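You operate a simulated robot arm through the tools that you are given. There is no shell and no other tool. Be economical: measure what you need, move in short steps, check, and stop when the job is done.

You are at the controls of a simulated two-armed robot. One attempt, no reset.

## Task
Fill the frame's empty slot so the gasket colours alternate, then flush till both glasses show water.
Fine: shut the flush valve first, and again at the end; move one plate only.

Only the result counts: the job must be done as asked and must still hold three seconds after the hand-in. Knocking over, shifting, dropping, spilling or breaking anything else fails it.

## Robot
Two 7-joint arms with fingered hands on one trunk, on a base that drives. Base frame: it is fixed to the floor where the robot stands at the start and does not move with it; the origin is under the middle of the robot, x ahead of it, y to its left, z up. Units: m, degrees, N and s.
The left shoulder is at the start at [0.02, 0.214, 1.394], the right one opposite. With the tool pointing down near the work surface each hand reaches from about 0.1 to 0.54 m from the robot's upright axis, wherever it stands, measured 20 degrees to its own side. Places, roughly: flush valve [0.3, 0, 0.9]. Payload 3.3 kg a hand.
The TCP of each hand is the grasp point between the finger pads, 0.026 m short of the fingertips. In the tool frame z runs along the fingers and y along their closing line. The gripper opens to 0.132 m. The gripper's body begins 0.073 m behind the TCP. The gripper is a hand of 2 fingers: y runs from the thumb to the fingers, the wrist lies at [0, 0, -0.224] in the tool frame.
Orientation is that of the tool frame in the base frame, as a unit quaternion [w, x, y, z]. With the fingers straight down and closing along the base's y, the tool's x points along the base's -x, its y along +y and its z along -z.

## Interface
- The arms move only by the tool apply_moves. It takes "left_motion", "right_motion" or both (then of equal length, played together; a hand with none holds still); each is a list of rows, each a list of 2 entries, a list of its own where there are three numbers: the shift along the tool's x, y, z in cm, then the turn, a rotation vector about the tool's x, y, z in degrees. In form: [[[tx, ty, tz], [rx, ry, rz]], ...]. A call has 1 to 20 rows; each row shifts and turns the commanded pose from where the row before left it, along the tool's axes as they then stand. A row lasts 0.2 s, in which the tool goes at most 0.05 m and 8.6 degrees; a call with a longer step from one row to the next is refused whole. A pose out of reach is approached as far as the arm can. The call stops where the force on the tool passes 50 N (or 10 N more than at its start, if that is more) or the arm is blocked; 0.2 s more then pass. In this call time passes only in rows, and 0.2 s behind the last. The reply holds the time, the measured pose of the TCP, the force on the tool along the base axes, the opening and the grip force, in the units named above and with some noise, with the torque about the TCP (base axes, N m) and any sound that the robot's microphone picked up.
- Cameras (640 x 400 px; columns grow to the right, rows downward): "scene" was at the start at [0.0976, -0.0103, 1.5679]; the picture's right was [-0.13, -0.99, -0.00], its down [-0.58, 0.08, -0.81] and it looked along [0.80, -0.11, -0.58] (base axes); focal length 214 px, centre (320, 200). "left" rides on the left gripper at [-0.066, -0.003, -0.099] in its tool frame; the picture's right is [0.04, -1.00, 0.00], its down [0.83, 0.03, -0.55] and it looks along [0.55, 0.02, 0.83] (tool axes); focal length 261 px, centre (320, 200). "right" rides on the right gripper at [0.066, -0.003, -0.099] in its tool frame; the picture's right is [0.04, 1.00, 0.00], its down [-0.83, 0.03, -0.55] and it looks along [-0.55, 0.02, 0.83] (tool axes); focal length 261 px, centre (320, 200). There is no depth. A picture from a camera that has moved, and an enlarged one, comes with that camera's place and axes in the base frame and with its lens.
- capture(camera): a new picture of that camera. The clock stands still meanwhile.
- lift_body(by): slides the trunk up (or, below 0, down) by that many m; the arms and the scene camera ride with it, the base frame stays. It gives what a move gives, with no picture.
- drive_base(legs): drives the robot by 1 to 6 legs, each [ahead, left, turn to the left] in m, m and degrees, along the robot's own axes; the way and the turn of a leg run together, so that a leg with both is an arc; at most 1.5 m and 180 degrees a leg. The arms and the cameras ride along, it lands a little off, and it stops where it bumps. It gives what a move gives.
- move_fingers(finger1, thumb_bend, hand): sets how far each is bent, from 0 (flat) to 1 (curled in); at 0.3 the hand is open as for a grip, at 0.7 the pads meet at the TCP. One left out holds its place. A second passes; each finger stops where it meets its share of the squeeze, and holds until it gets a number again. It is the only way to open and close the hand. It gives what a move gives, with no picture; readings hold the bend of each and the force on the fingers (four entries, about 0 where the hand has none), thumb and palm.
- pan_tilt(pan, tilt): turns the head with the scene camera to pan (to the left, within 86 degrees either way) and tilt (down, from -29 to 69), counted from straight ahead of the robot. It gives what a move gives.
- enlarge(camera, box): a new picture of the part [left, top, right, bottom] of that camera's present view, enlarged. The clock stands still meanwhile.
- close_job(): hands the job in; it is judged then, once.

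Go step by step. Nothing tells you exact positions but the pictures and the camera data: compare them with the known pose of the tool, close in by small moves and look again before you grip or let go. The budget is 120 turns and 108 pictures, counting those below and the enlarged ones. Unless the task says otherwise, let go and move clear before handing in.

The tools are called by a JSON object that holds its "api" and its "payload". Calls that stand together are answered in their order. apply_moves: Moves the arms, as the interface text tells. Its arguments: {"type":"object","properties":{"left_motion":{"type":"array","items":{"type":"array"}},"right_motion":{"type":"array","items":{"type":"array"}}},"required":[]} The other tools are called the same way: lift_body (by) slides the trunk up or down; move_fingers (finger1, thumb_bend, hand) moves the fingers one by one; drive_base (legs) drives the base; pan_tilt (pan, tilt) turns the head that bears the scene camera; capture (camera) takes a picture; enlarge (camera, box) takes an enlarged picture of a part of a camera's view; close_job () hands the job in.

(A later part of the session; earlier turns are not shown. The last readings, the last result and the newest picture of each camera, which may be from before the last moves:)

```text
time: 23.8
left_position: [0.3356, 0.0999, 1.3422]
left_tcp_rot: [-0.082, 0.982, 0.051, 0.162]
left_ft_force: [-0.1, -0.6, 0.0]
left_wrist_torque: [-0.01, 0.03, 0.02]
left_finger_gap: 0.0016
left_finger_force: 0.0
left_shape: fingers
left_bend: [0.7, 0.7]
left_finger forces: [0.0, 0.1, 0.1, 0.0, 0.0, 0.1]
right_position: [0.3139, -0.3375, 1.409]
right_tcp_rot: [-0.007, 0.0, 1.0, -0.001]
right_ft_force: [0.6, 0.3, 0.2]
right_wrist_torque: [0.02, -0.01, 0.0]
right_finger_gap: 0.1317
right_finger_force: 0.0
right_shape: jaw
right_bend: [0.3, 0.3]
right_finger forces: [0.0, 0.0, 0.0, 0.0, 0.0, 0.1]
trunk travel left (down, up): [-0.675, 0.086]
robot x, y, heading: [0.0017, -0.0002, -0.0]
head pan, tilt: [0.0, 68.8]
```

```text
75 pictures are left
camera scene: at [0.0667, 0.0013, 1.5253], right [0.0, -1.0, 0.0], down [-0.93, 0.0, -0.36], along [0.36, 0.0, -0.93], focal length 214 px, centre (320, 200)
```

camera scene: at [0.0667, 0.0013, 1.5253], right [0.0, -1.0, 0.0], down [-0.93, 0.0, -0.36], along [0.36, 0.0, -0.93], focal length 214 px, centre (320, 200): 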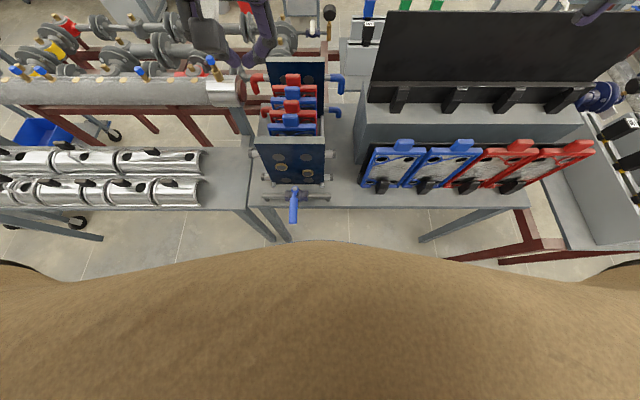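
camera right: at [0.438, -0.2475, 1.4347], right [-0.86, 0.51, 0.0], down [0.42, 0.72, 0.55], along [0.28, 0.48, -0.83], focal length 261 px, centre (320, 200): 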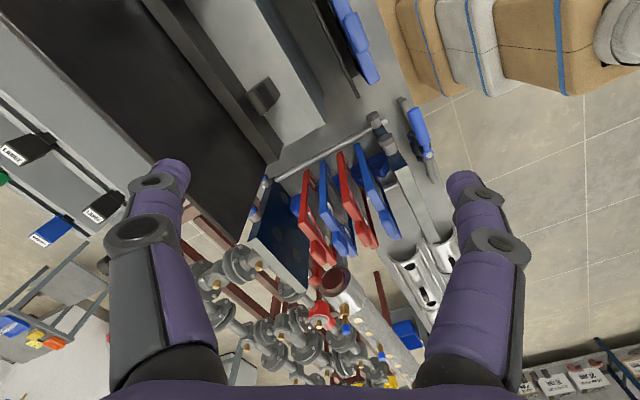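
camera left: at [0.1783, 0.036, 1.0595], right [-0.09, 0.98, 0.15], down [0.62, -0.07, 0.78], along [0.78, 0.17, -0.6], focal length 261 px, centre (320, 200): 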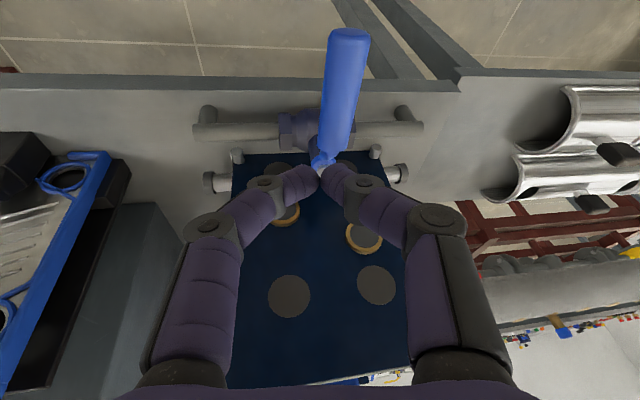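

Valve shut. Now I'll drive to the right 0.12 and ahead 0.09 (keeping clear of the leg at y≈0.2 and the lever), to see the far gap and get reach.

{"api": "drive_base", "payload": {"legs": [[0, -0.12, 0], [0.09, 0, 0]]}}

{"api": "pan_tilt", "payload": {"pan": 20, "tilt": 50}}

{"api": "capture", "payload": {"camera": "scene"}}

{"api": "capture", "payload": {"camera": "left"}}

```text
time: 25.8
left_position: [0.4271, -0.0196, 1.3428]
left_tcp_rot: [-0.082, 0.982, 0.051, 0.162]
left_ft_force: [1.2, -0.2, -1.1]
left_wrist_torque: [0.0, 0.03, 0.01]
left_finger_gap: 0.0014
left_finger_force: 0.0
left_shape: fingers
left_bend: [0.7, 0.7]
left_finger forces: [0.1, 0.1, 0.1, 0.1, 0.1, 0.0]
right_position: [0.4055, -0.4573, 1.4093]
right_tcp_rot: [-0.008, -0.001, 1.0, 0.001]
right_ft_force: [-0.1, -0.3, -0.4]
right_wrist_torque: [0.01, 0.05, 0.0]
right_finger_gap: 0.1319
right_finger_force: 0.2
right_shape: jaw
right_bend: [0.3, 0.3]
right_finger forces: [0.0, 0.0, 0.0, 0.1, 0.0, 0.0]
trunk travel left (down, up): [-0.675, 0.086]
robot x, y, heading: [0.0894, -0.115, 0.0]
head pan, tilt: [0.0, 68.8]
```

```text
time: 26.6
left_position: [0.4244, -0.0186, 1.343]
left_tcp_rot: [-0.081, 0.982, 0.05, 0.162]
left_ft_force: [-0.1, -0.5, -0.6]
left_wrist_torque: [-0.01, -0.05, -0.01]
left_finger_gap: 0.0016
left_finger_force: 0.0
left_shape: fingers
left_bend: [0.7, 0.7]
left_finger forces: [0.0, 0.0, 0.1, 0.0, 0.0, 0.0]
right_position: [0.4014, -0.4579, 1.4104]
right_tcp_rot: [-0.007, 0.0, 1.0, 0.0]
right_ft_force: [0.2, -0.1, 0.6]
right_wrist_torque: [0.0, 0.0, 0.02]
right_finger_gap: 0.1319
right_finger_force: 0.1
right_shape: jaw
right_bend: [0.3, 0.3]
right_finger forces: [0.0, 0.0, 0.0, 0.0, 0.1, 0.0]
trunk travel left (down, up): [-0.675, 0.086]
robot x, y, heading: [0.0949, -0.1221, -0.3]
head pan, tilt: [20.0, 50.0]
```

```text
74 pictures are left
camera scene: at [0.1726, -0.0923, 1.5473], right [0.34, -0.94, 0.0], down [-0.72, -0.26, -0.64], along [0.6, 0.22, -0.77], focal length 214 px, centre (320, 200)
```

scene: 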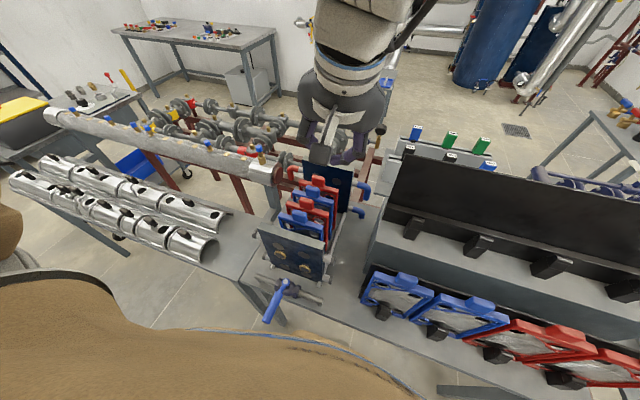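

```text
73 pictures are left
camera left: at [0.3316, -0.0372, 1.4145], right [-0.09, 0.98, 0.16], down [0.62, -0.07, 0.78], along [0.78, 0.17, -0.6], focal length 261 px, centre (320, 200)
```

left: 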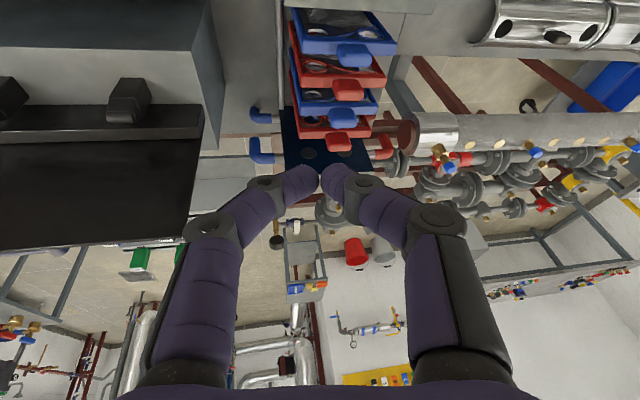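

Now I bring the left camera over the stack with fingers open, looking past the far red plate.

{"api": "apply_moves", "payload": {"left_motion": [[[0, 0, 0], [-3.1, -6.3, 1.93]], [[0, 0, 0], [-3.1, -6.3, 1.93]], [[0, 0, 0], [-3.1, -6.2, 1.93]], [[3.4, -2.7, -0.2], [0, 0, 0]], [[3.4, -2.7, -0.2], [0, 0, 0]], [[3.4, -2.7, -0.2], [0, 0, 0]], [[3.4, -2.7, -0.2], [0, 0, 0]]]}}

{"api": "move_fingers", "payload": {"hand": "left", "finger1": 0.3, "thumb_bend": 0.3}}

{"api": "capture", "payload": {"camera": "left"}}

{"api": "enlarge", "payload": {"camera": "left", "box": [250, 100, 410, 200]}}

```text
time: 28.2
left_position: [0.5509, 0.0812, 1.3502]
left_tcp_rot: [-0.001, 1.0, 0.001, -0.001]
left_ft_force: [-0.5, 0.0, -0.7]
left_wrist_torque: [0.0, -0.04, -0.02]
left_finger_gap: 0.0016
left_finger_force: 0.0
left_shape: fingers
left_bend: [0.7, 0.7]
left_finger forces: [0.0, 0.0, 0.0, 0.0, 0.0, 0.0]
left hand out of reach, approached as far as the arm can: row 7
right_position: [0.4055, -0.4576, 1.4098]
right_tcp_rot: [-0.008, 0.0, 1.0, 0.0]
right_ft_force: [0.0, 0.1, -0.5]
right_wrist_torque: [-0.02, 0.02, 0.01]
right_finger_gap: 0.1322
right_finger_force: 0.0
right_shape: jaw
right_bend: [0.3, 0.3]
right_finger forces: [0.0, 0.1, 0.0, 0.0, 0.0, 0.0]
trunk travel left (down, up): [-0.675, 0.086]
robot x, y, heading: [0.0906, -0.1195, 0.2]
head pan, tilt: [20.0, 50.0]
```

```text
time: 29.2
left_position: [0.55, 0.0817, 1.349]
left_tcp_rot: [-0.001, 1.0, 0.001, -0.001]
left_ft_force: [-0.2, 0.0, 0.3]
left_wrist_torque: [0.02, -0.01, 0.0]
left_finger_gap: 0.1332
left_finger_force: 0.1
left_shape: fingers
left_bend: [0.3, 0.3]
left_finger forces: [0.1, 0.1, 0.1, 0.0, 0.1, 0.0]
right_position: [0.4035, -0.4581, 1.4089]
right_tcp_rot: [-0.006, 0.001, 1.0, 0.0]
right_ft_force: [0.3, -0.5, -0.1]
right_wrist_torque: [0.04, 0.02, 0.02]
right_finger_gap: 0.1319
right_finger_force: 0.0
right_shape: jaw
right_bend: [0.3, 0.3]
right_finger forces: [0.0, 0.0, 0.0, 0.0, 0.0, 0.1]
trunk travel left (down, up): [-0.675, 0.086]
robot x, y, heading: [0.0908, -0.1182, 0.1]
head pan, tilt: [20.0, 50.0]
```

```text
72 pictures are left
camera left: at [0.485, 0.0852, 1.4479], right [0.04, 1.0, 0.0], down [0.83, -0.03, 0.55], along [0.55, -0.02, -0.83], focal length 261 px, centre (320, 200)
```

left: 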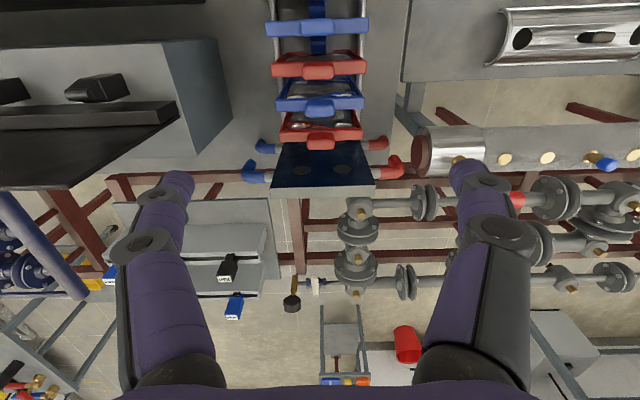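

```text
4.00 times, centred on (330, 150) of left
camera zoom: at [0.485, 0.0852, 1.4479], right [0.04, 1.0, 0.0], down [0.83, -0.03, 0.55], along [0.55, -0.02, -0.83], focal length 1043 px, centre (280, 400)
```

zoom: 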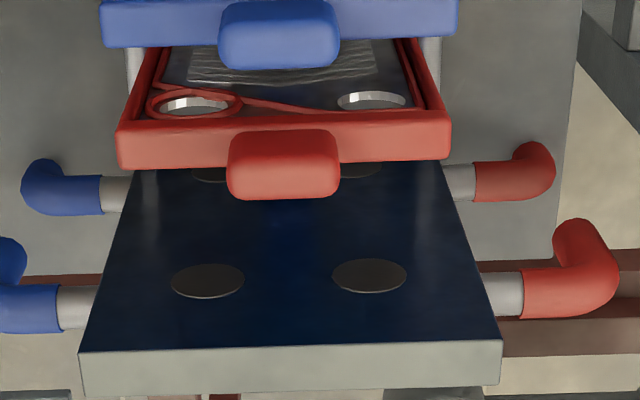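

{"api": "enlarge", "payload": {"camera": "left", "box": [240, 0, 400, 100]}}

{"api": "enlarge", "payload": {"camera": "scene", "box": [240, 160, 380, 300]}}

```text
4.00 times, centred on (320, 50) of left
camera zoom: at [0.485, 0.0852, 1.4479], right [0.04, 1.0, 0.0], down [0.83, -0.03, 0.55], along [0.55, -0.02, -0.83], focal length 1043 px, centre (320, 800)
```

zoom: 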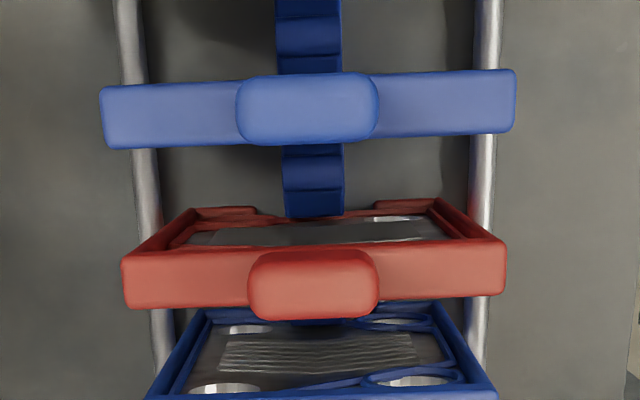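

```text
2.86 times, centred on (310, 230) of scene
camera zoom: at [0.1736, -0.0922, 1.5473], right [0.34, -0.94, 0.0], down [-0.72, -0.26, -0.64], along [0.6, 0.22, -0.77], focal length 613 px, centre (349, 114)
```

zoom: 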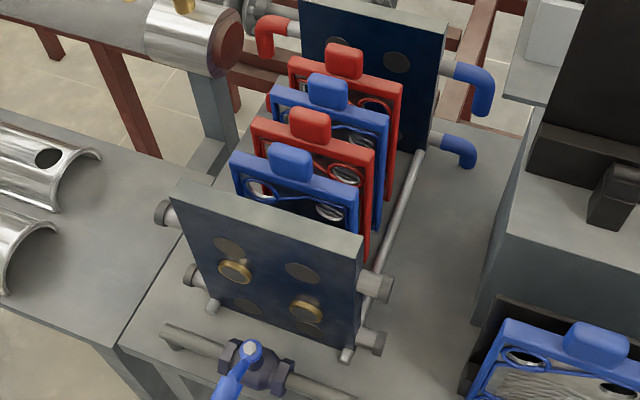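

A blue toothed rail runs under the plates. I'll tilt the hand so the camera looks straight down into the front gap.

{"api": "apply_moves", "payload": {"left_motion": [[[-1, 0, 0], [0, -8, 0]], [[-1, 0, 0], [0, -8, 0]], [[-1, 0, 0], [0, -8, 0]], [[-1, 0, 0], [0, -8, 0]]]}}

{"api": "capture", "payload": {"camera": "left"}}

{"api": "enlarge", "payload": {"camera": "left", "box": [240, 50, 400, 180]}}

```text
time: 30.2
left_position: [0.396, -0.0025, 1.3587]
left_tcp_rot: [0.0, 0.96, 0.0, -0.279]
left_ft_force: [-0.3, -0.9, 0.9]
left_wrist_torque: [0.02, -0.01, 0.01]
left_finger_gap: 0.1336
left_finger_force: 0.0
left_shape: fingers
left_bend: [0.3, 0.3]
left_finger forces: [0.1, 0.0, 0.1, 0.0, 0.0, 0.0]
left hand out of reach, approached as far as the arm can: row 1, 2, 3, 4
right_position: [0.404, -0.4571, 1.4106]
right_tcp_rot: [-0.008, 0.001, 1.0, 0.0]
right_ft_force: [0.6, 0.3, 0.4]
right_wrist_torque: [0.02, -0.04, 0.01]
right_finger_gap: 0.132
right_finger_force: 0.1
right_shape: jaw
right_bend: [0.3, 0.3]
right_finger forces: [0.0, 0.1, 0.0, 0.0, 0.1, 0.1]
trunk travel left (down, up): [-0.675, 0.086]
robot x, y, heading: [0.0881, -0.116, 0.0]
head pan, tilt: [20.0, 50.0]
```

```text
68 pictures are left
camera left: at [0.3929, 0.0017, 1.4772], right [0.03, 1.0, -0.02], down [1.0, -0.03, 0.02], along [0.02, -0.02, -1.0], focal length 261 px, centre (320, 200)
```

left: 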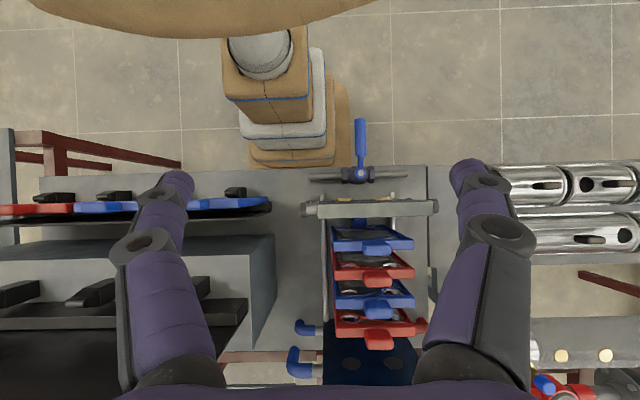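

```text
3.08 times, centred on (320, 115) of left
camera zoom: at [0.3929, 0.0017, 1.4772], right [0.03, 1.0, -0.02], down [1.0, -0.03, 0.02], along [0.02, -0.02, -1.0], focal length 802 px, centre (320, 462)
```

zoom: 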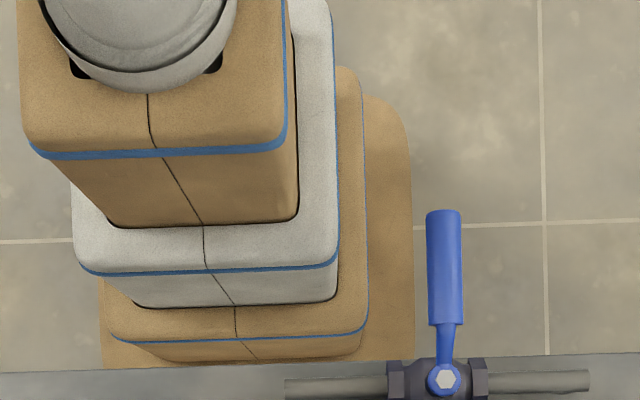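

{"api": "enlarge", "payload": {"camera": "left", "box": [290, 180, 450, 280]}}

{"api": "enlarge", "payload": {"camera": "left", "box": [290, 280, 450, 380]}}

```text
4.00 times, centred on (370, 230) of left
camera zoom: at [0.3929, 0.0017, 1.4772], right [0.03, 1.0, -0.02], down [1.0, -0.03, 0.02], along [0.02, -0.02, -1.0], focal length 1043 px, centre (120, 80)
```

zoom: 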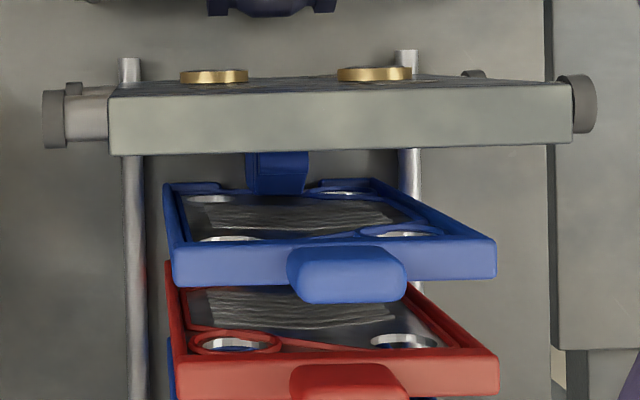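

```text
4.00 times, centred on (370, 330) of left
camera zoom: at [0.3929, 0.0017, 1.4772], right [0.03, 1.0, -0.02], down [1.0, -0.03, 0.02], along [0.02, -0.02, -1.0], focal length 1043 px, centre (120, -320)
```

zoom: 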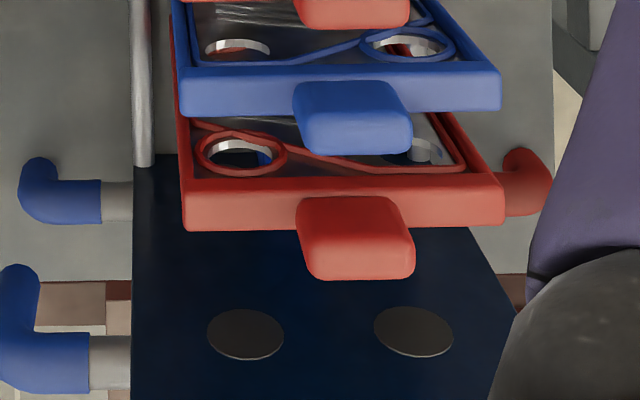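

The frame geometry (pitch 0.051; plates at 0.485–0.638, front plate back at 0.429, far plate near 0.715) supports an empty slot at ≈0.69. I'll verify directly with the right camera from the side, parking the left hand aside.

{"api": "apply_moves", "payload": {"left_motion": [[[0, 0, 0], [0, 8, 0]], [[0, 0, 0], [0, 8, 0]], [[0, 0, 0], [0, 8, 0]], [[0, 0, 0], [0, 8, 0]], [[0, -4, 0], [0, 0, 0]], [[0, -4, 0], [0, 0, 0]], [[0, -4, 0], [0, 0, 0]], [[0, -2, 0], [0, 0, 0]]]}}

{"api": "apply_moves", "payload": {"right_motion": [[[-1.94, 3.5, 0.6], [0, 0, 0]], [[-1.94, 3.5, 0.6], [0, 0, 0]], [[-1.94, 3.5, 0.6], [0, 0, 0]], [[-1.94, 3.5, 0.6], [0, 0, 0]], [[-1.94, 3.5, 0.6], [0, 0, 0]], [[-1.94, 3.5, 0.6], [0, 0, 0]], [[-1.94, 3.5, 0.6], [0, 0, 0]], [[-1.94, 3.5, 0.6], [0, 0, 0]], [[0, 0, 0], [0, 0, -8.2]], [[0, 0, 0], [0, 0, -8.2]], [[0, 0, 0], [0, 0, -8.2]], [[0, 0, 0], [0, 0, -8.2]], [[0, 0, 0], [0, 0, -8.2]], [[0, 0, 0], [0, 0, -8.2]], [[0, 0, 0], [0, 0, -8.2]], [[0, 0, 0], [0, 0, -8.2]], [[0, 0, 0], [0, 0, -8.2]], [[0, 0, 0], [0, 0, -8.2]]]}}

{"api": "capture", "payload": {"camera": "right"}}

```text
time: 32.0
left_position: [0.3968, 0.1392, 1.3584]
left_tcp_rot: [-0.001, 1.0, 0.0, -0.001]
left_ft_force: [0.2, 0.0, 0.1]
left_wrist_torque: [0.0, 0.01, 0.0]
left_finger_gap: 0.1335
left_finger_force: 0.0
left_shape: fingers
left_bend: [0.3, 0.3]
left_finger forces: [0.0, 0.1, 0.1, 0.1, 0.1, 0.0]
right_position: [0.4044, -0.4572, 1.4098]
right_tcp_rot: [-0.007, -0.001, 1.0, 0.0]
right_ft_force: [-1.3, 0.1, -0.4]
right_wrist_torque: [0.0, 0.0, -0.04]
right_finger_gap: 0.1317
right_finger_force: 0.1
right_shape: jaw
right_bend: [0.3, 0.3]
right_finger forces: [0.1, 0.1, 0.0, 0.0, 0.0, 0.1]
trunk travel left (down, up): [-0.675, 0.086]
robot x, y, heading: [0.0864, -0.1175, -0.1]
head pan, tilt: [20.0, 50.0]
```

```text
time: 35.8
left_position: [0.397, 0.1368, 1.3584]
left_tcp_rot: [-0.001, 1.0, 0.001, -0.001]
left_ft_force: [0.0, 1.0, -0.2]
left_wrist_torque: [0.0, 0.01, -0.02]
left_finger_gap: 0.1334
left_finger_force: 0.1
left_shape: fingers
left_bend: [0.3, 0.3]
left_finger forces: [0.0, 0.0, 0.0, 0.0, 0.1, 0.1]
right_position: [0.5271, -0.194, 1.3526]
right_tcp_rot: [-0.005, -0.656, 0.755, 0.005]
right_ft_force: [0.1, -0.4, 0.5]
right_wrist_torque: [0.0, -0.01, -0.01]
right_finger_gap: 0.1319
right_finger_force: 0.1
right_shape: jaw
right_bend: [0.3, 0.3]
right_finger forces: [0.1, 0.0, 0.1, 0.0, 0.0, 0.1]
right hand out of reach, approached as far as the arm can: row 7, 8
trunk travel left (down, up): [-0.675, 0.086]
robot x, y, heading: [0.0894, -0.1182, -0.2]
head pan, tilt: [20.0, 50.0]
```

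```text
64 pictures are left
camera right: at [0.5227, -0.2588, 1.454], right [-1.0, 0.1, 0.01], down [0.09, 0.83, 0.55], along [0.04, 0.55, -0.83], focal length 261 px, centre (320, 200)
```

right: 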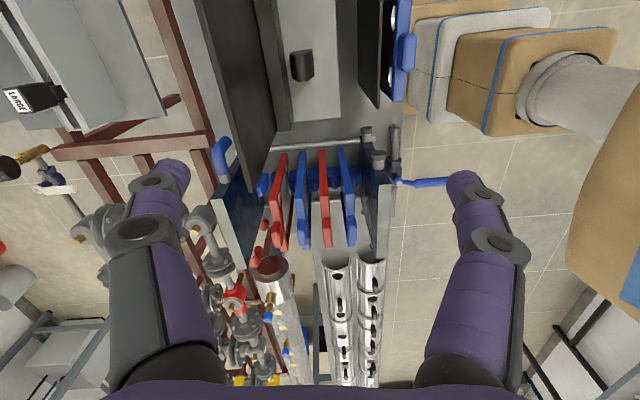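

{"api": "enlarge", "payload": {"camera": "right", "box": [235, 140, 335, 205]}}

{"api": "enlarge", "payload": {"camera": "right", "box": [300, 140, 400, 205]}}

```text
6.15 times, centred on (285, 172) of right
camera zoom: at [0.5227, -0.2588, 1.454], right [-1.0, 0.1, 0.01], down [0.09, 0.83, 0.55], along [0.04, 0.55, -0.83], focal length 1604 px, centre (535, 369)
```

zoom: 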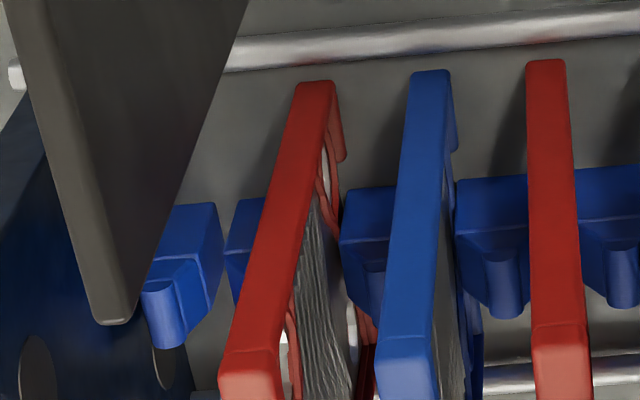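

```text
6.15 times, centred on (350, 172) of right
camera zoom: at [0.5227, -0.2588, 1.454], right [-1.0, 0.1, 0.01], down [0.09, 0.83, 0.55], along [0.04, 0.55, -0.83], focal length 1604 px, centre (135, 369)
```

zoom: 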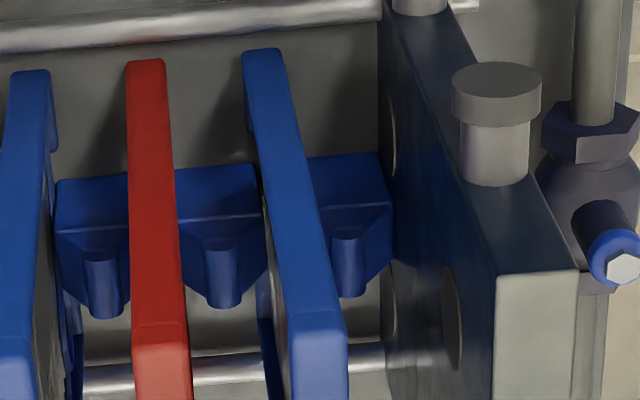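

Now it's clear: beyond the far red plate there's an open notch between two guide blocks at x≈0.688, so the missing plate is blue. I'll retract the right hand, then drive right so the left hand faces the first blue plate on the rack.

{"api": "apply_moves", "payload": {"right_motion": [[[4.2, 1.9, -1.2], [0, 0, 0]], [[4.2, 1.9, -1.2], [0, 0, 0]], [[4.2, 1.9, -1.2], [0, 0, 0]], [[4.2, 1.9, -1.2], [0, 0, 0]]]}}

{"api": "drive_base", "payload": {"legs": [[0, -0.17, 0]]}}

{"api": "apply_moves", "payload": {"left_motion": [[[-0.5, 4.5, 0], [0, 0, 0]], [[-0.5, 4.5, 0], [0, 0, 0]], [[-0.5, 4.5, 0], [0, 0, 0]], [[-0.5, 4.5, 0], [0, 0, 0]]]}}

{"api": "capture", "payload": {"camera": "left"}}

```text
time: 36.8
left_position: [0.3957, 0.135, 1.3593]
left_tcp_rot: [0.0, 1.0, 0.001, -0.001]
left_ft_force: [0.9, -0.3, -0.2]
left_wrist_torque: [0.03, 0.0, 0.0]
left_finger_gap: 0.1334
left_finger_force: 0.0
left_shape: fingers
left_bend: [0.3, 0.3]
left_finger forces: [0.0, 0.1, 0.1, 0.1, 0.0, 0.1]
right_position: [0.4268, -0.3519, 1.4042]
right_tcp_rot: [-0.005, -0.655, 0.755, 0.005]
right_ft_force: [0.1, -0.4, 0.0]
right_wrist_torque: [0.03, -0.02, 0.0]
right_finger_gap: 0.1318
right_finger_force: 0.0
right_shape: jaw
right_bend: [0.3, 0.3]
right_finger forces: [0.1, 0.0, 0.0, 0.0, 0.0, 0.0]
trunk travel left (down, up): [-0.675, 0.086]
robot x, y, heading: [0.092, -0.1183, -0.1]
head pan, tilt: [20.0, 50.0]
```

```text
time: 38.3
left_position: [0.3964, -0.0349, 1.3585]
left_tcp_rot: [-0.001, 1.0, 0.001, 0.0]
left_ft_force: [-0.1, 0.4, 0.0]
left_wrist_torque: [-0.01, 0.0, 0.03]
left_finger_gap: 0.1333
left_finger_force: 0.0
left_shape: fingers
left_bend: [0.3, 0.3]
left_finger forces: [0.0, 0.0, 0.0, 0.1, 0.1, 0.1]
right_position: [0.4291, -0.5203, 1.4029]
right_tcp_rot: [-0.004, -0.656, 0.754, 0.005]
right_ft_force: [-0.3, 0.8, -0.1]
right_wrist_torque: [0.0, 0.02, -0.03]
right_finger_gap: 0.1317
right_finger_force: 0.1
right_shape: jaw
right_bend: [0.3, 0.3]
right_finger forces: [0.0, 0.1, 0.0, 0.0, 0.0, 0.0]
trunk travel left (down, up): [-0.675, 0.086]
robot x, y, heading: [0.0916, -0.2933, 0.2]
head pan, tilt: [20.0, 50.0]
```

```text
time: 39.3
left_position: [0.3779, -0.2185, 1.3567]
left_tcp_rot: [-0.002, 1.0, 0.001, -0.001]
left_ft_force: [-0.3, -0.7, -0.2]
left_wrist_torque: [0.01, 0.0, 0.01]
left_finger_gap: 0.1335
left_finger_force: 0.1
left_shape: fingers
left_bend: [0.3, 0.3]
left_finger forces: [0.0, 0.1, 0.0, 0.1, 0.0, 0.1]
right_position: [0.4282, -0.5239, 1.4016]
right_tcp_rot: [-0.005, -0.656, 0.755, 0.006]
right_ft_force: [0.3, -0.2, 0.2]
right_wrist_torque: [0.02, -0.01, 0.01]
right_finger_gap: 0.1321
right_finger_force: 0.0
right_shape: jaw
right_bend: [0.3, 0.3]
right_finger forces: [0.0, 0.1, 0.1, 0.1, 0.0, 0.0]
trunk travel left (down, up): [-0.675, 0.086]
robot x, y, heading: [0.0925, -0.2906, 0.1]
head pan, tilt: [20.0, 50.0]
```

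```text
61 pictures are left
camera left: at [0.3128, -0.2142, 1.4562], right [0.04, 1.0, 0.0], down [0.83, -0.03, 0.55], along [0.55, -0.02, -0.83], focal length 261 px, centre (320, 200)
```

left: 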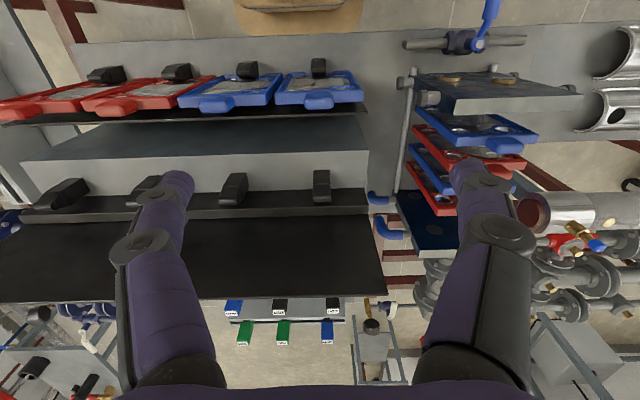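

{"api": "enlarge", "payload": {"camera": "left", "box": [240, 40, 400, 140]}}

{"api": "capture", "payload": {"camera": "right"}}

{"api": "pan_tilt", "payload": {"pan": 0, "tilt": 50}}

{"api": "enlarge", "payload": {"camera": "scene", "box": [200, 80, 400, 260]}}

```text
4.00 times, centred on (320, 90) of left
camera zoom: at [0.3128, -0.2142, 1.4562], right [0.04, 1.0, 0.0], down [0.83, -0.03, 0.55], along [0.55, -0.02, -0.83], focal length 1043 px, centre (320, 640)
```

zoom: 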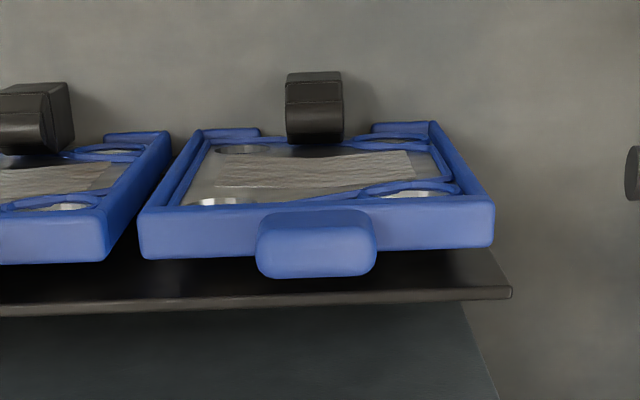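

```text
59 pictures are left
camera right: at [0.4242, -0.5877, 1.5031], right [-0.99, 0.1, 0.01], down [0.09, 0.83, 0.55], along [0.04, 0.55, -0.83], focal length 261 px, centre (320, 200)
```

right: 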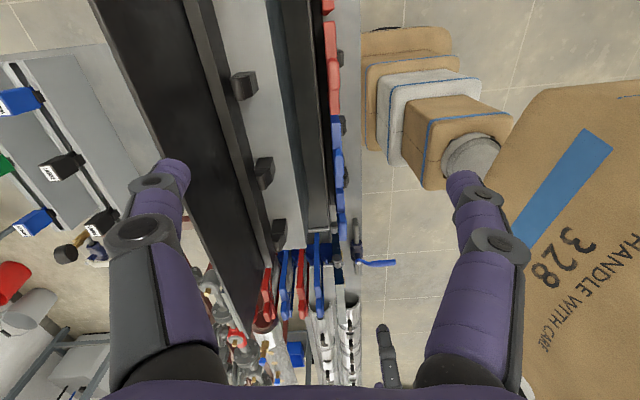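

```text
time: 40.1
left_position: [0.3785, -0.2147, 1.3568]
left_tcp_rot: [-0.001, 1.0, 0.001, -0.001]
left_ft_force: [0.1, 0.2, 0.8]
left_wrist_torque: [-0.01, 0.02, -0.02]
left_finger_gap: 0.1332
left_finger_force: 0.0
left_shape: fingers
left_bend: [0.3, 0.3]
left_finger forces: [0.0, 0.0, 0.1, 0.0, 0.0, 0.0]
right_position: [0.4288, -0.5209, 1.404]
right_tcp_rot: [-0.005, -0.656, 0.754, 0.004]
right_ft_force: [-0.5, 0.0, -0.6]
right_wrist_torque: [-0.04, 0.0, 0.02]
right_finger_gap: 0.1321
right_finger_force: 0.1
right_shape: jaw
right_bend: [0.3, 0.3]
right_finger forces: [0.0, 0.1, 0.0, 0.0, 0.1, 0.0]
trunk travel left (down, up): [-0.675, 0.086]
robot x, y, heading: [0.089, -0.2939, 0.2]
head pan, tilt: [0.0, 50.0]
```

```text
2.22 times, centred on (300, 170) of scene
camera zoom: at [0.178, -0.2894, 1.5473], right [0.0, -1.0, 0.0], down [-0.77, 0.0, -0.64], along [0.64, 0.0, -0.77], focal length 477 px, centre (364, 267)
```

zoom: 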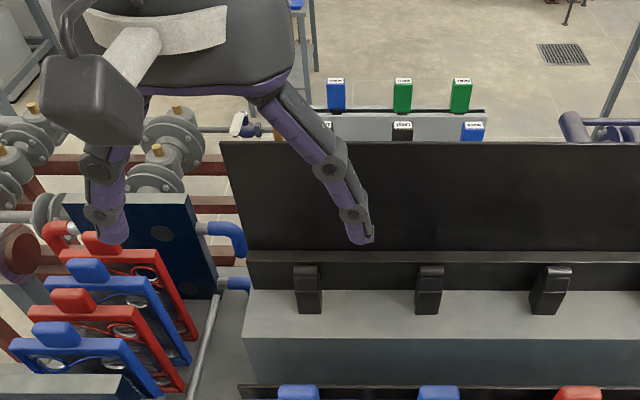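

{"api": "enlarge", "payload": {"camera": "right", "box": [290, 110, 380, 270]}}

```text
2.50 times, centred on (335, 190) of right
camera zoom: at [0.4243, -0.5849, 1.5037], right [-0.99, 0.1, 0.01], down [0.09, 0.83, 0.55], along [0.04, 0.55, -0.83], focal length 652 px, centre (282, 225)
```

zoom: 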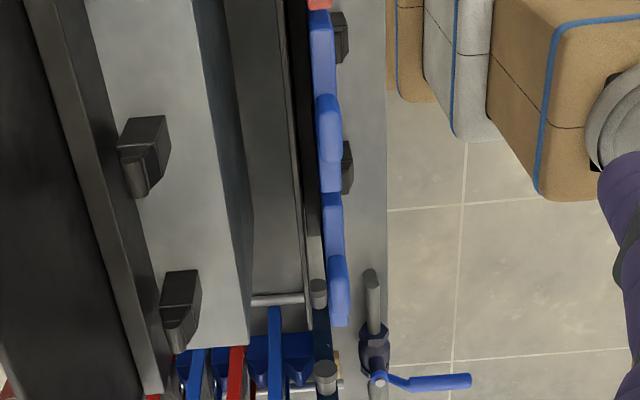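

The rack plate stands practically vertical, tab centre ≈(0.403, −0.219), top z≈1.057. I'll tilt the open left hand 22° forward and come down above the tab.

{"api": "apply_moves", "payload": {"left_motion": [[[0, 0, 0], [0, 7.34, 0]], [[0, 0, 0], [0, 7.33, 0]], [[0, 0, 0], [0, 7.33, 0]], [[-1.3, 0.08, 4.37], [0, 0, 0]], [[-1.3, 0.08, 4.37], [0, 0, 0]], [[-1.3, 0.08, 4.37], [0, 0, 0]], [[-1.3, 0.08, 4.37], [0, 0, 0]], [[-1.3, 0.08, 4.37], [0, 0, 0]]]}}

{"api": "capture", "payload": {"camera": "left"}}

{"api": "enlarge", "payload": {"camera": "right", "box": [280, 150, 400, 270]}}

```text
time: 41.9
left_position: [0.3999, -0.2175, 1.1323]
left_tcp_rot: [-0.001, 0.982, 0.0, 0.19]
left_ft_force: [0.9, -0.4, 0.8]
left_wrist_torque: [0.0, -0.02, -0.03]
left_finger_gap: 0.1334
left_finger_force: 0.1
left_shape: fingers
left_bend: [0.3, 0.3]
left_finger forces: [0.0, 0.0, 0.0, 0.0, 0.0, 0.0]
right_position: [0.4286, -0.5199, 1.4025]
right_tcp_rot: [-0.006, -0.657, 0.754, 0.005]
right_ft_force: [-0.4, -0.2, 0.5]
right_wrist_torque: [-0.01, 0.01, 0.01]
right_finger_gap: 0.132
right_finger_force: 0.0
right_shape: jaw
right_bend: [0.3, 0.3]
right_finger forces: [0.0, 0.0, 0.0, 0.0, 0.0, 0.0]
trunk travel left (down, up): [-0.675, 0.086]
robot x, y, heading: [0.0894, -0.2951, -0.1]
head pan, tilt: [0.0, 50.0]
```

```text
56 pictures are left
camera left: at [0.3017, -0.2142, 1.1994], right [0.04, 1.0, 0.02], down [0.57, -0.03, 0.82], along [0.82, -0.02, -0.57], focal length 261 px, centre (320, 200)
```

left: 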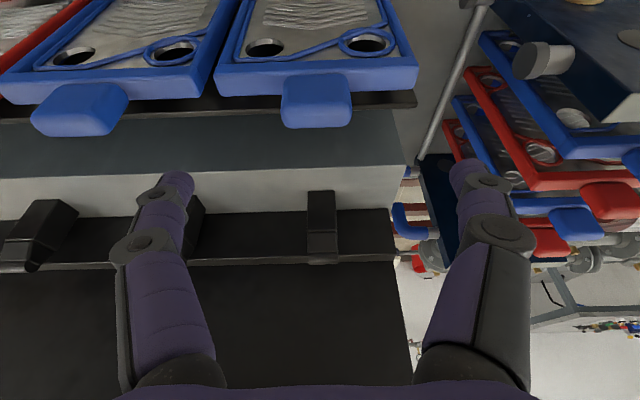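

```text
3.33 times, centred on (340, 210) of right
camera zoom: at [0.4247, -0.5853, 1.5035], right [-0.99, 0.1, 0.01], down [0.09, 0.83, 0.55], along [0.04, 0.55, -0.83], focal length 869 px, centre (253, 167)
```

zoom: 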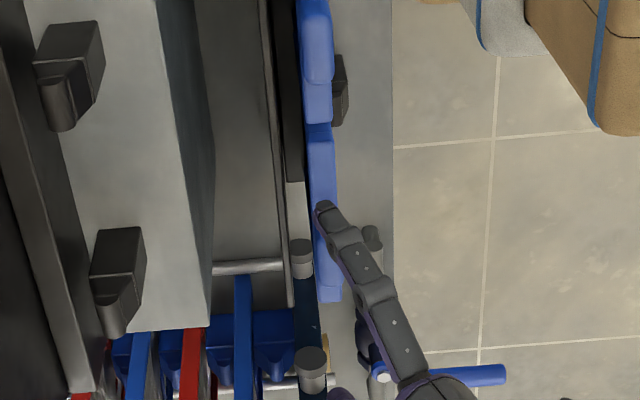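

{"api": "apply_moves", "payload": {"left_motion": [[[-1.33, 0.02, 3.56], [0, 0, 0]], [[-1.33, 0.02, 3.56], [0, 0, 0]]]}}

{"api": "capture", "payload": {"camera": "left"}}

{"api": "enlarge", "payload": {"camera": "right", "box": [300, 170, 400, 270]}}

```text
time: 42.5
left_position: [0.4003, -0.2181, 1.0557]
left_tcp_rot: [0.0, 0.982, 0.0, 0.191]
left_ft_force: [0.3, 0.0, 0.0]
left_wrist_torque: [0.0, -0.03, -0.03]
left_finger_gap: 0.1336
left_finger_force: 0.0
left_shape: fingers
left_bend: [0.3, 0.3]
left_finger forces: [0.0, 0.1, 0.0, 0.0, 0.1, 0.0]
right_position: [0.4286, -0.5188, 1.4023]
right_tcp_rot: [-0.006, -0.656, 0.755, 0.006]
right_ft_force: [0.4, -0.3, -0.6]
right_wrist_torque: [-0.03, 0.03, 0.01]
right_finger_gap: 0.1318
right_finger_force: 0.0
right_shape: jaw
right_bend: [0.3, 0.3]
right_finger forces: [0.0, 0.0, 0.1, 0.0, 0.1, 0.0]
trunk travel left (down, up): [-0.675, 0.086]
robot x, y, heading: [0.0877, -0.2922, 0.3]
head pan, tilt: [0.0, 50.0]
```

```text
54 pictures are left
camera left: at [0.3022, -0.2147, 1.1226], right [0.04, 1.0, 0.02], down [0.57, -0.03, 0.82], along [0.82, -0.02, -0.57], focal length 261 px, centre (320, 200)
```

left: 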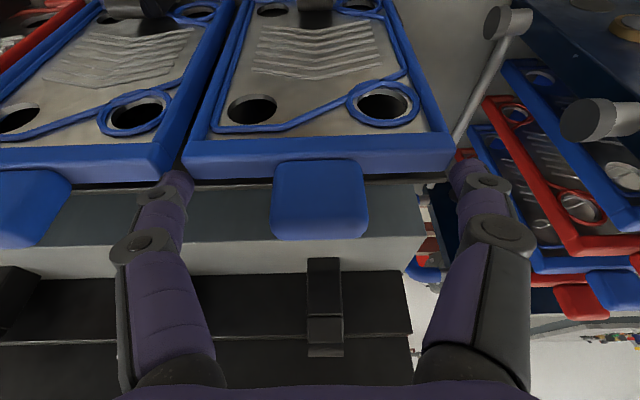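

```text
4.00 times, centred on (350, 220) of right
camera zoom: at [0.4245, -0.585, 1.5036], right [-0.99, 0.1, 0.01], down [0.09, 0.83, 0.55], along [0.04, 0.55, -0.83], focal length 1043 px, centre (200, 120)
```

zoom: 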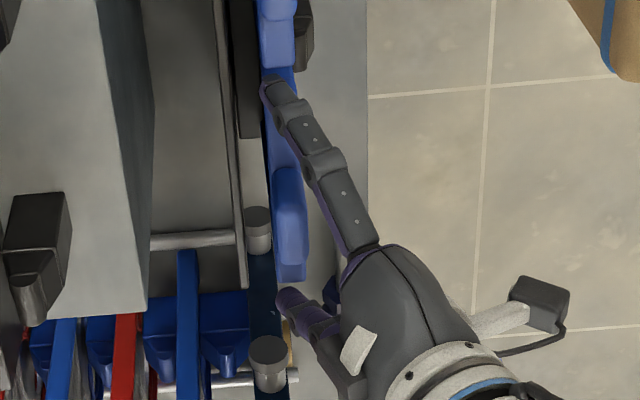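

The TCP is centred on the tab. Closing on it.

{"api": "move_fingers", "payload": {"hand": "left", "finger1": 0.5, "thumb_bend": 0.5}}

{"api": "capture", "payload": {"camera": "left"}}

```text
time: 43.5
left_position: [0.3992, -0.2189, 1.0563]
left_tcp_rot: [0.0, 0.982, 0.001, 0.19]
left_ft_force: [0.4, -0.9, 7.0]
left_wrist_torque: [0.17, -0.07, 0.0]
left_finger_gap: 0.0829
left_finger_force: 5.2
left_shape: fingers
left_bend: [0.45, 0.48]
left_finger forces: [5.2, 0.1, 0.0, 0.0, 5.8, 0.0]
right_position: [0.4277, -0.52, 1.4031]
right_tcp_rot: [-0.005, -0.656, 0.755, 0.006]
right_ft_force: [0.6, 0.2, -0.2]
right_wrist_torque: [-0.02, 0.03, 0.01]
right_finger_gap: 0.132
right_finger_force: 0.1
right_shape: jaw
right_bend: [0.3, 0.3]
right_finger forces: [0.0, 0.0, 0.0, 0.1, 0.0, 0.0]
trunk travel left (down, up): [-0.675, 0.086]
robot x, y, heading: [0.0887, -0.2892, 0.1]
head pan, tilt: [0.0, 50.0]
```

```text
52 pictures are left
camera left: at [0.3019, -0.2154, 1.1233], right [0.04, 1.0, 0.02], down [0.57, -0.03, 0.82], along [0.82, -0.02, -0.57], focal length 261 px, centre (320, 200)
```

left: 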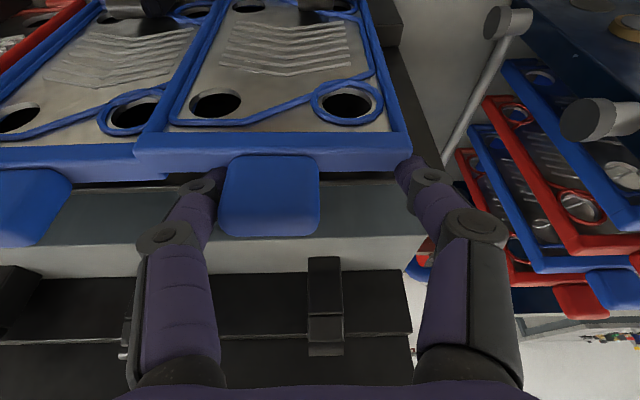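

The right fingertip caught the plate's top corner and slid the plate sideways in its rack. I'll open, raise a little, recentre, and regrip.

{"api": "move_fingers", "payload": {"hand": "left", "finger1": 0.3, "thumb_bend": 0.3}}

{"api": "apply_moves", "payload": {"left_motion": [[[0.94, 0, -2.3], [0, 0, 0]]]}}

{"api": "capture", "payload": {"camera": "left"}}

{"api": "enlarge", "payload": {"camera": "right", "box": [290, 130, 390, 260]}}

```text
time: 44.5
left_position: [0.4004, -0.2188, 1.0562]
left_tcp_rot: [0.0, 0.982, 0.001, 0.191]
left_ft_force: [0.1, 0.7, -0.4]
left_wrist_torque: [0.01, 0.0, 0.0]
left_finger_gap: 0.1328
left_finger_force: 0.1
left_shape: fingers
left_bend: [0.3, 0.3]
left_finger forces: [0.0, 0.0, 0.0, 0.0, 0.0, 0.1]
right_position: [0.4281, -0.5203, 1.4036]
right_tcp_rot: [-0.006, -0.656, 0.755, 0.005]
right_ft_force: [-1.2, 0.2, 0.7]
right_wrist_torque: [0.01, -0.01, 0.02]
right_finger_gap: 0.1319
right_finger_force: 0.2
right_shape: jaw
right_bend: [0.3, 0.3]
right_finger forces: [0.0, 0.0, 0.2, 0.0, 0.0, 0.0]
trunk travel left (down, up): [-0.675, 0.086]
robot x, y, heading: [0.0901, -0.2891, 0.1]
head pan, tilt: [0.0, 50.0]
```

```text
time: 44.9
left_position: [0.3991, -0.218, 1.0802]
left_tcp_rot: [-0.001, 0.982, 0.0, 0.191]
left_ft_force: [0.5, 0.0, -0.1]
left_wrist_torque: [0.01, 0.01, 0.0]
left_finger_gap: 0.1332
left_finger_force: 0.0
left_shape: fingers
left_bend: [0.3, 0.3]
left_finger forces: [0.0, 0.1, 0.0, 0.0, 0.0, 0.0]
right_position: [0.4288, -0.5193, 1.403]
right_tcp_rot: [-0.005, -0.656, 0.755, 0.005]
right_ft_force: [-0.8, 0.6, 0.2]
right_wrist_torque: [0.03, -0.04, -0.04]
right_finger_gap: 0.1319
right_finger_force: 0.1
right_shape: jaw
right_bend: [0.3, 0.3]
right_finger forces: [0.0, 0.0, 0.0, 0.0, 0.1, 0.1]
trunk travel left (down, up): [-0.675, 0.086]
robot x, y, heading: [0.0915, -0.2931, -0.2]
head pan, tilt: [0.0, 50.0]
```

```text
51 pictures are left
camera left: at [0.302, -0.2139, 1.1482], right [0.04, 1.0, 0.02], down [0.57, -0.03, 0.82], along [0.82, -0.02, -0.57], focal length 261 px, centre (320, 200)
```

left: 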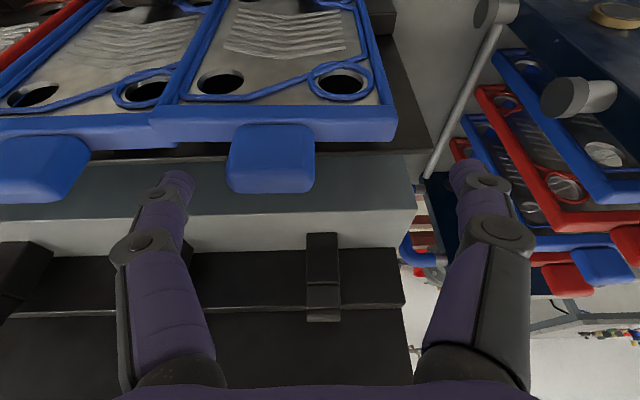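

```text
3.08 times, centred on (340, 195) of right
camera zoom: at [0.4237, -0.5854, 1.5038], right [-0.99, 0.1, 0.01], down [0.09, 0.83, 0.55], along [0.04, 0.55, -0.83], focal length 802 px, centre (258, 215)
```

zoom: 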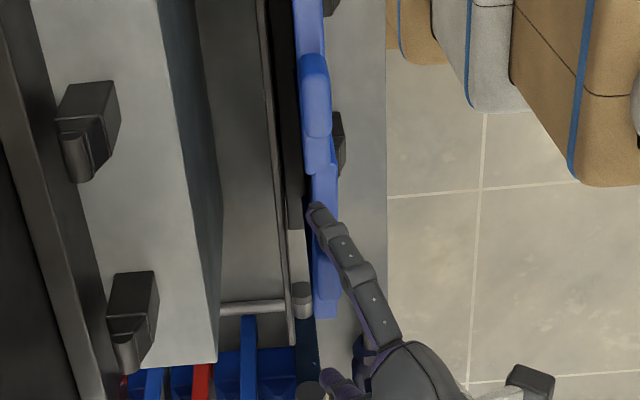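

Plate 1 slid about 2.4 cm toward −y (neighbour's tab unmoved); tab now ≈ y −0.242. I'll recentre above it and pre-close the fingers before descending.

{"api": "apply_moves", "payload": {"left_motion": [[[0.56, 2.4, -1.4], [0, 0, 0]]]}}

{"api": "move_fingers", "payload": {"hand": "left", "finger1": 0.5, "thumb_bend": 0.5}}

{"api": "capture", "payload": {"camera": "left"}}

```text
time: 45.3
left_position: [0.3998, -0.243, 1.0959]
left_tcp_rot: [-0.001, 0.982, 0.0, 0.19]
left_ft_force: [-0.2, -1.4, 0.0]
left_wrist_torque: [0.04, -0.04, 0.01]
left_finger_gap: 0.1331
left_finger_force: 0.0
left_shape: fingers
left_bend: [0.3, 0.3]
left_finger forces: [0.1, 0.0, 0.0, 0.0, 0.0, 0.0]
right_position: [0.4267, -0.5218, 1.4034]
right_tcp_rot: [-0.005, -0.657, 0.754, 0.006]
right_ft_force: [0.8, 0.5, 1.2]
right_wrist_torque: [0.02, -0.03, 0.01]
right_finger_gap: 0.132
right_finger_force: 0.1
right_shape: jaw
right_bend: [0.3, 0.3]
right_finger forces: [0.1, 0.0, 0.0, 0.1, 0.0, 0.0]
trunk travel left (down, up): [-0.675, 0.086]
robot x, y, heading: [0.0898, -0.2893, 0.0]
head pan, tilt: [0.0, 50.0]
```

```text
time: 46.3
left_position: [0.4006, -0.2421, 1.0968]
left_tcp_rot: [-0.001, 0.982, 0.002, 0.189]
left_ft_force: [-0.1, 0.2, -0.5]
left_wrist_torque: [0.02, 0.0, -0.01]
left_finger_gap: 0.0672
left_finger_force: 0.1
left_shape: fingers
left_bend: [0.5, 0.5]
left_finger forces: [0.0, 0.1, 0.0, 0.0, 0.0, 0.1]
right_position: [0.4272, -0.521, 1.4028]
right_tcp_rot: [-0.006, -0.657, 0.754, 0.005]
right_ft_force: [1.2, -0.1, -0.5]
right_wrist_torque: [-0.03, 0.02, 0.01]
right_finger_gap: 0.132
right_finger_force: 0.0
right_shape: jaw
right_bend: [0.3, 0.3]
right_finger forces: [0.1, 0.0, 0.0, 0.0, 0.1, 0.0]
trunk travel left (down, up): [-0.675, 0.086]
robot x, y, heading: [0.0907, -0.2888, 0.1]
head pan, tilt: [0.0, 50.0]
```

```text
49 pictures are left
camera left: at [0.3018, -0.2383, 1.1633], right [0.04, 1.0, 0.02], down [0.57, -0.03, 0.82], along [0.82, -0.02, -0.57], focal length 261 px, centre (320, 200)
```

left: 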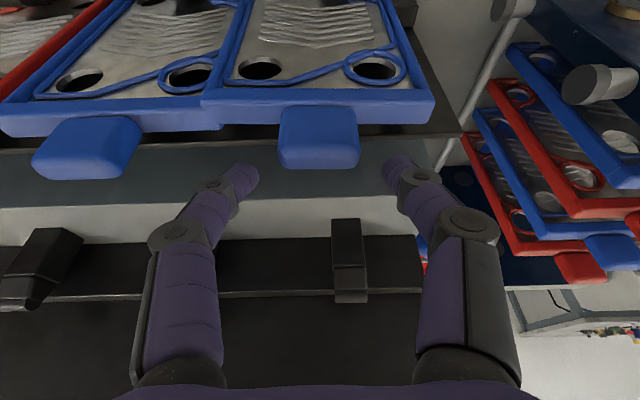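

{"api": "apply_moves", "payload": {"left_motion": [[[-0.7, 0, 1.75], [0, 0, 0]], [[-0.7, 0, 1.75], [0, 0, 0]]]}}

{"api": "capture", "payload": {"camera": "left"}}

{"api": "enlarge", "payload": {"camera": "right", "box": [290, 150, 390, 250]}}

```text
time: 46.9
left_position: [0.3995, -0.2415, 1.0568]
left_tcp_rot: [-0.001, 0.982, 0.002, 0.19]
left_ft_force: [-0.7, -0.4, -0.4]
left_wrist_torque: [-0.01, -0.02, -0.01]
left_finger_gap: 0.0669
left_finger_force: 0.0
left_shape: fingers
left_bend: [0.5, 0.5]
left_finger forces: [0.1, 0.0, 0.0, 0.1, 0.0, 0.0]
right_position: [0.4287, -0.5209, 1.4042]
right_tcp_rot: [-0.005, -0.656, 0.755, 0.005]
right_ft_force: [0.0, -0.5, 0.1]
right_wrist_torque: [-0.01, 0.01, 0.04]
right_finger_gap: 0.132
right_finger_force: 0.1
right_shape: jaw
right_bend: [0.3, 0.3]
right_finger forces: [0.0, 0.0, 0.0, 0.1, 0.0, 0.0]
trunk travel left (down, up): [-0.675, 0.086]
robot x, y, heading: [0.0913, -0.2934, -0.1]
head pan, tilt: [0.0, 50.0]
```

```text
48 pictures are left
camera left: at [0.3022, -0.2381, 1.1249], right [0.04, 1.0, 0.02], down [0.57, -0.03, 0.82], along [0.82, -0.02, -0.57], focal length 261 px, centre (320, 200)
```

left: 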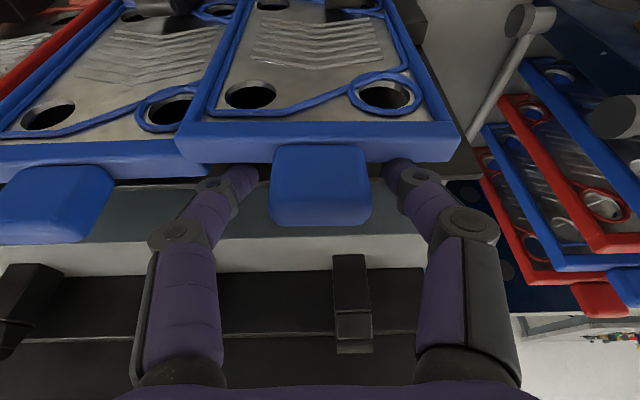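

```text
4.00 times, centred on (340, 200) of right
camera zoom: at [0.4244, -0.5852, 1.5036], right [-0.99, 0.1, 0.01], down [0.09, 0.83, 0.55], along [0.04, 0.55, -0.83], focal length 1043 px, centre (240, 200)
```

zoom: 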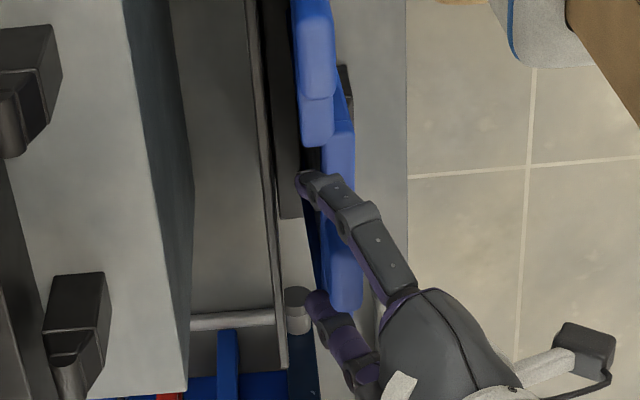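

The plate now sits about 1 cm nearer (tab x≈0.393). I'll shift the hand back 1.1 cm and close.

{"api": "apply_moves", "payload": {"left_motion": [[[-1.02, 0, -0.43], [0, 0, 0]]]}}

{"api": "enlarge", "payload": {"camera": "right", "box": [290, 150, 390, 250]}}

```text
time: 47.3
left_position: [0.3885, -0.242, 1.0582]
left_tcp_rot: [-0.001, 0.982, 0.001, 0.19]
left_ft_force: [0.2, -0.5, -0.1]
left_wrist_torque: [-0.01, 0.01, 0.0]
left_finger_gap: 0.0668
left_finger_force: 0.3
left_shape: fingers
left_bend: [0.5, 0.5]
left_finger forces: [0.1, 0.1, 0.1, 0.0, 0.4, 0.1]
right_position: [0.4285, -0.5198, 1.4025]
right_tcp_rot: [-0.005, -0.656, 0.755, 0.004]
right_ft_force: [-0.7, 0.3, -0.1]
right_wrist_torque: [-0.02, 0.05, -0.02]
right_finger_gap: 0.1319
right_finger_force: 0.3
right_shape: jaw
right_bend: [0.3, 0.3]
right_finger forces: [0.1, 0.0, 0.1, 0.0, 0.0, 0.0]
trunk travel left (down, up): [-0.675, 0.086]
robot x, y, heading: [0.0884, -0.2906, 0.2]
head pan, tilt: [0.0, 50.0]
```

```text
4.00 times, centred on (340, 200) of right
camera zoom: at [0.4238, -0.5857, 1.5037], right [-0.99, 0.1, 0.01], down [0.09, 0.83, 0.55], along [0.04, 0.55, -0.83], focal length 1043 px, centre (240, 200)
```

zoom: 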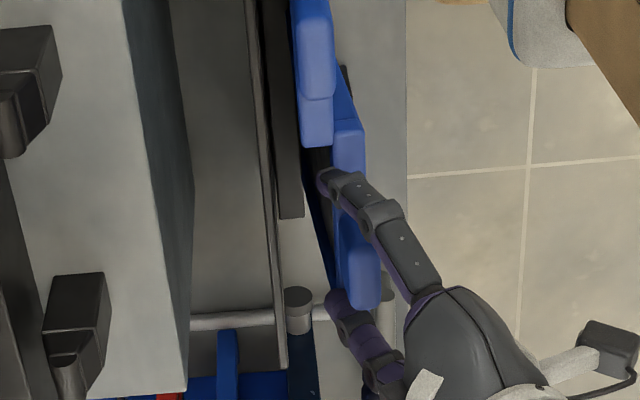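

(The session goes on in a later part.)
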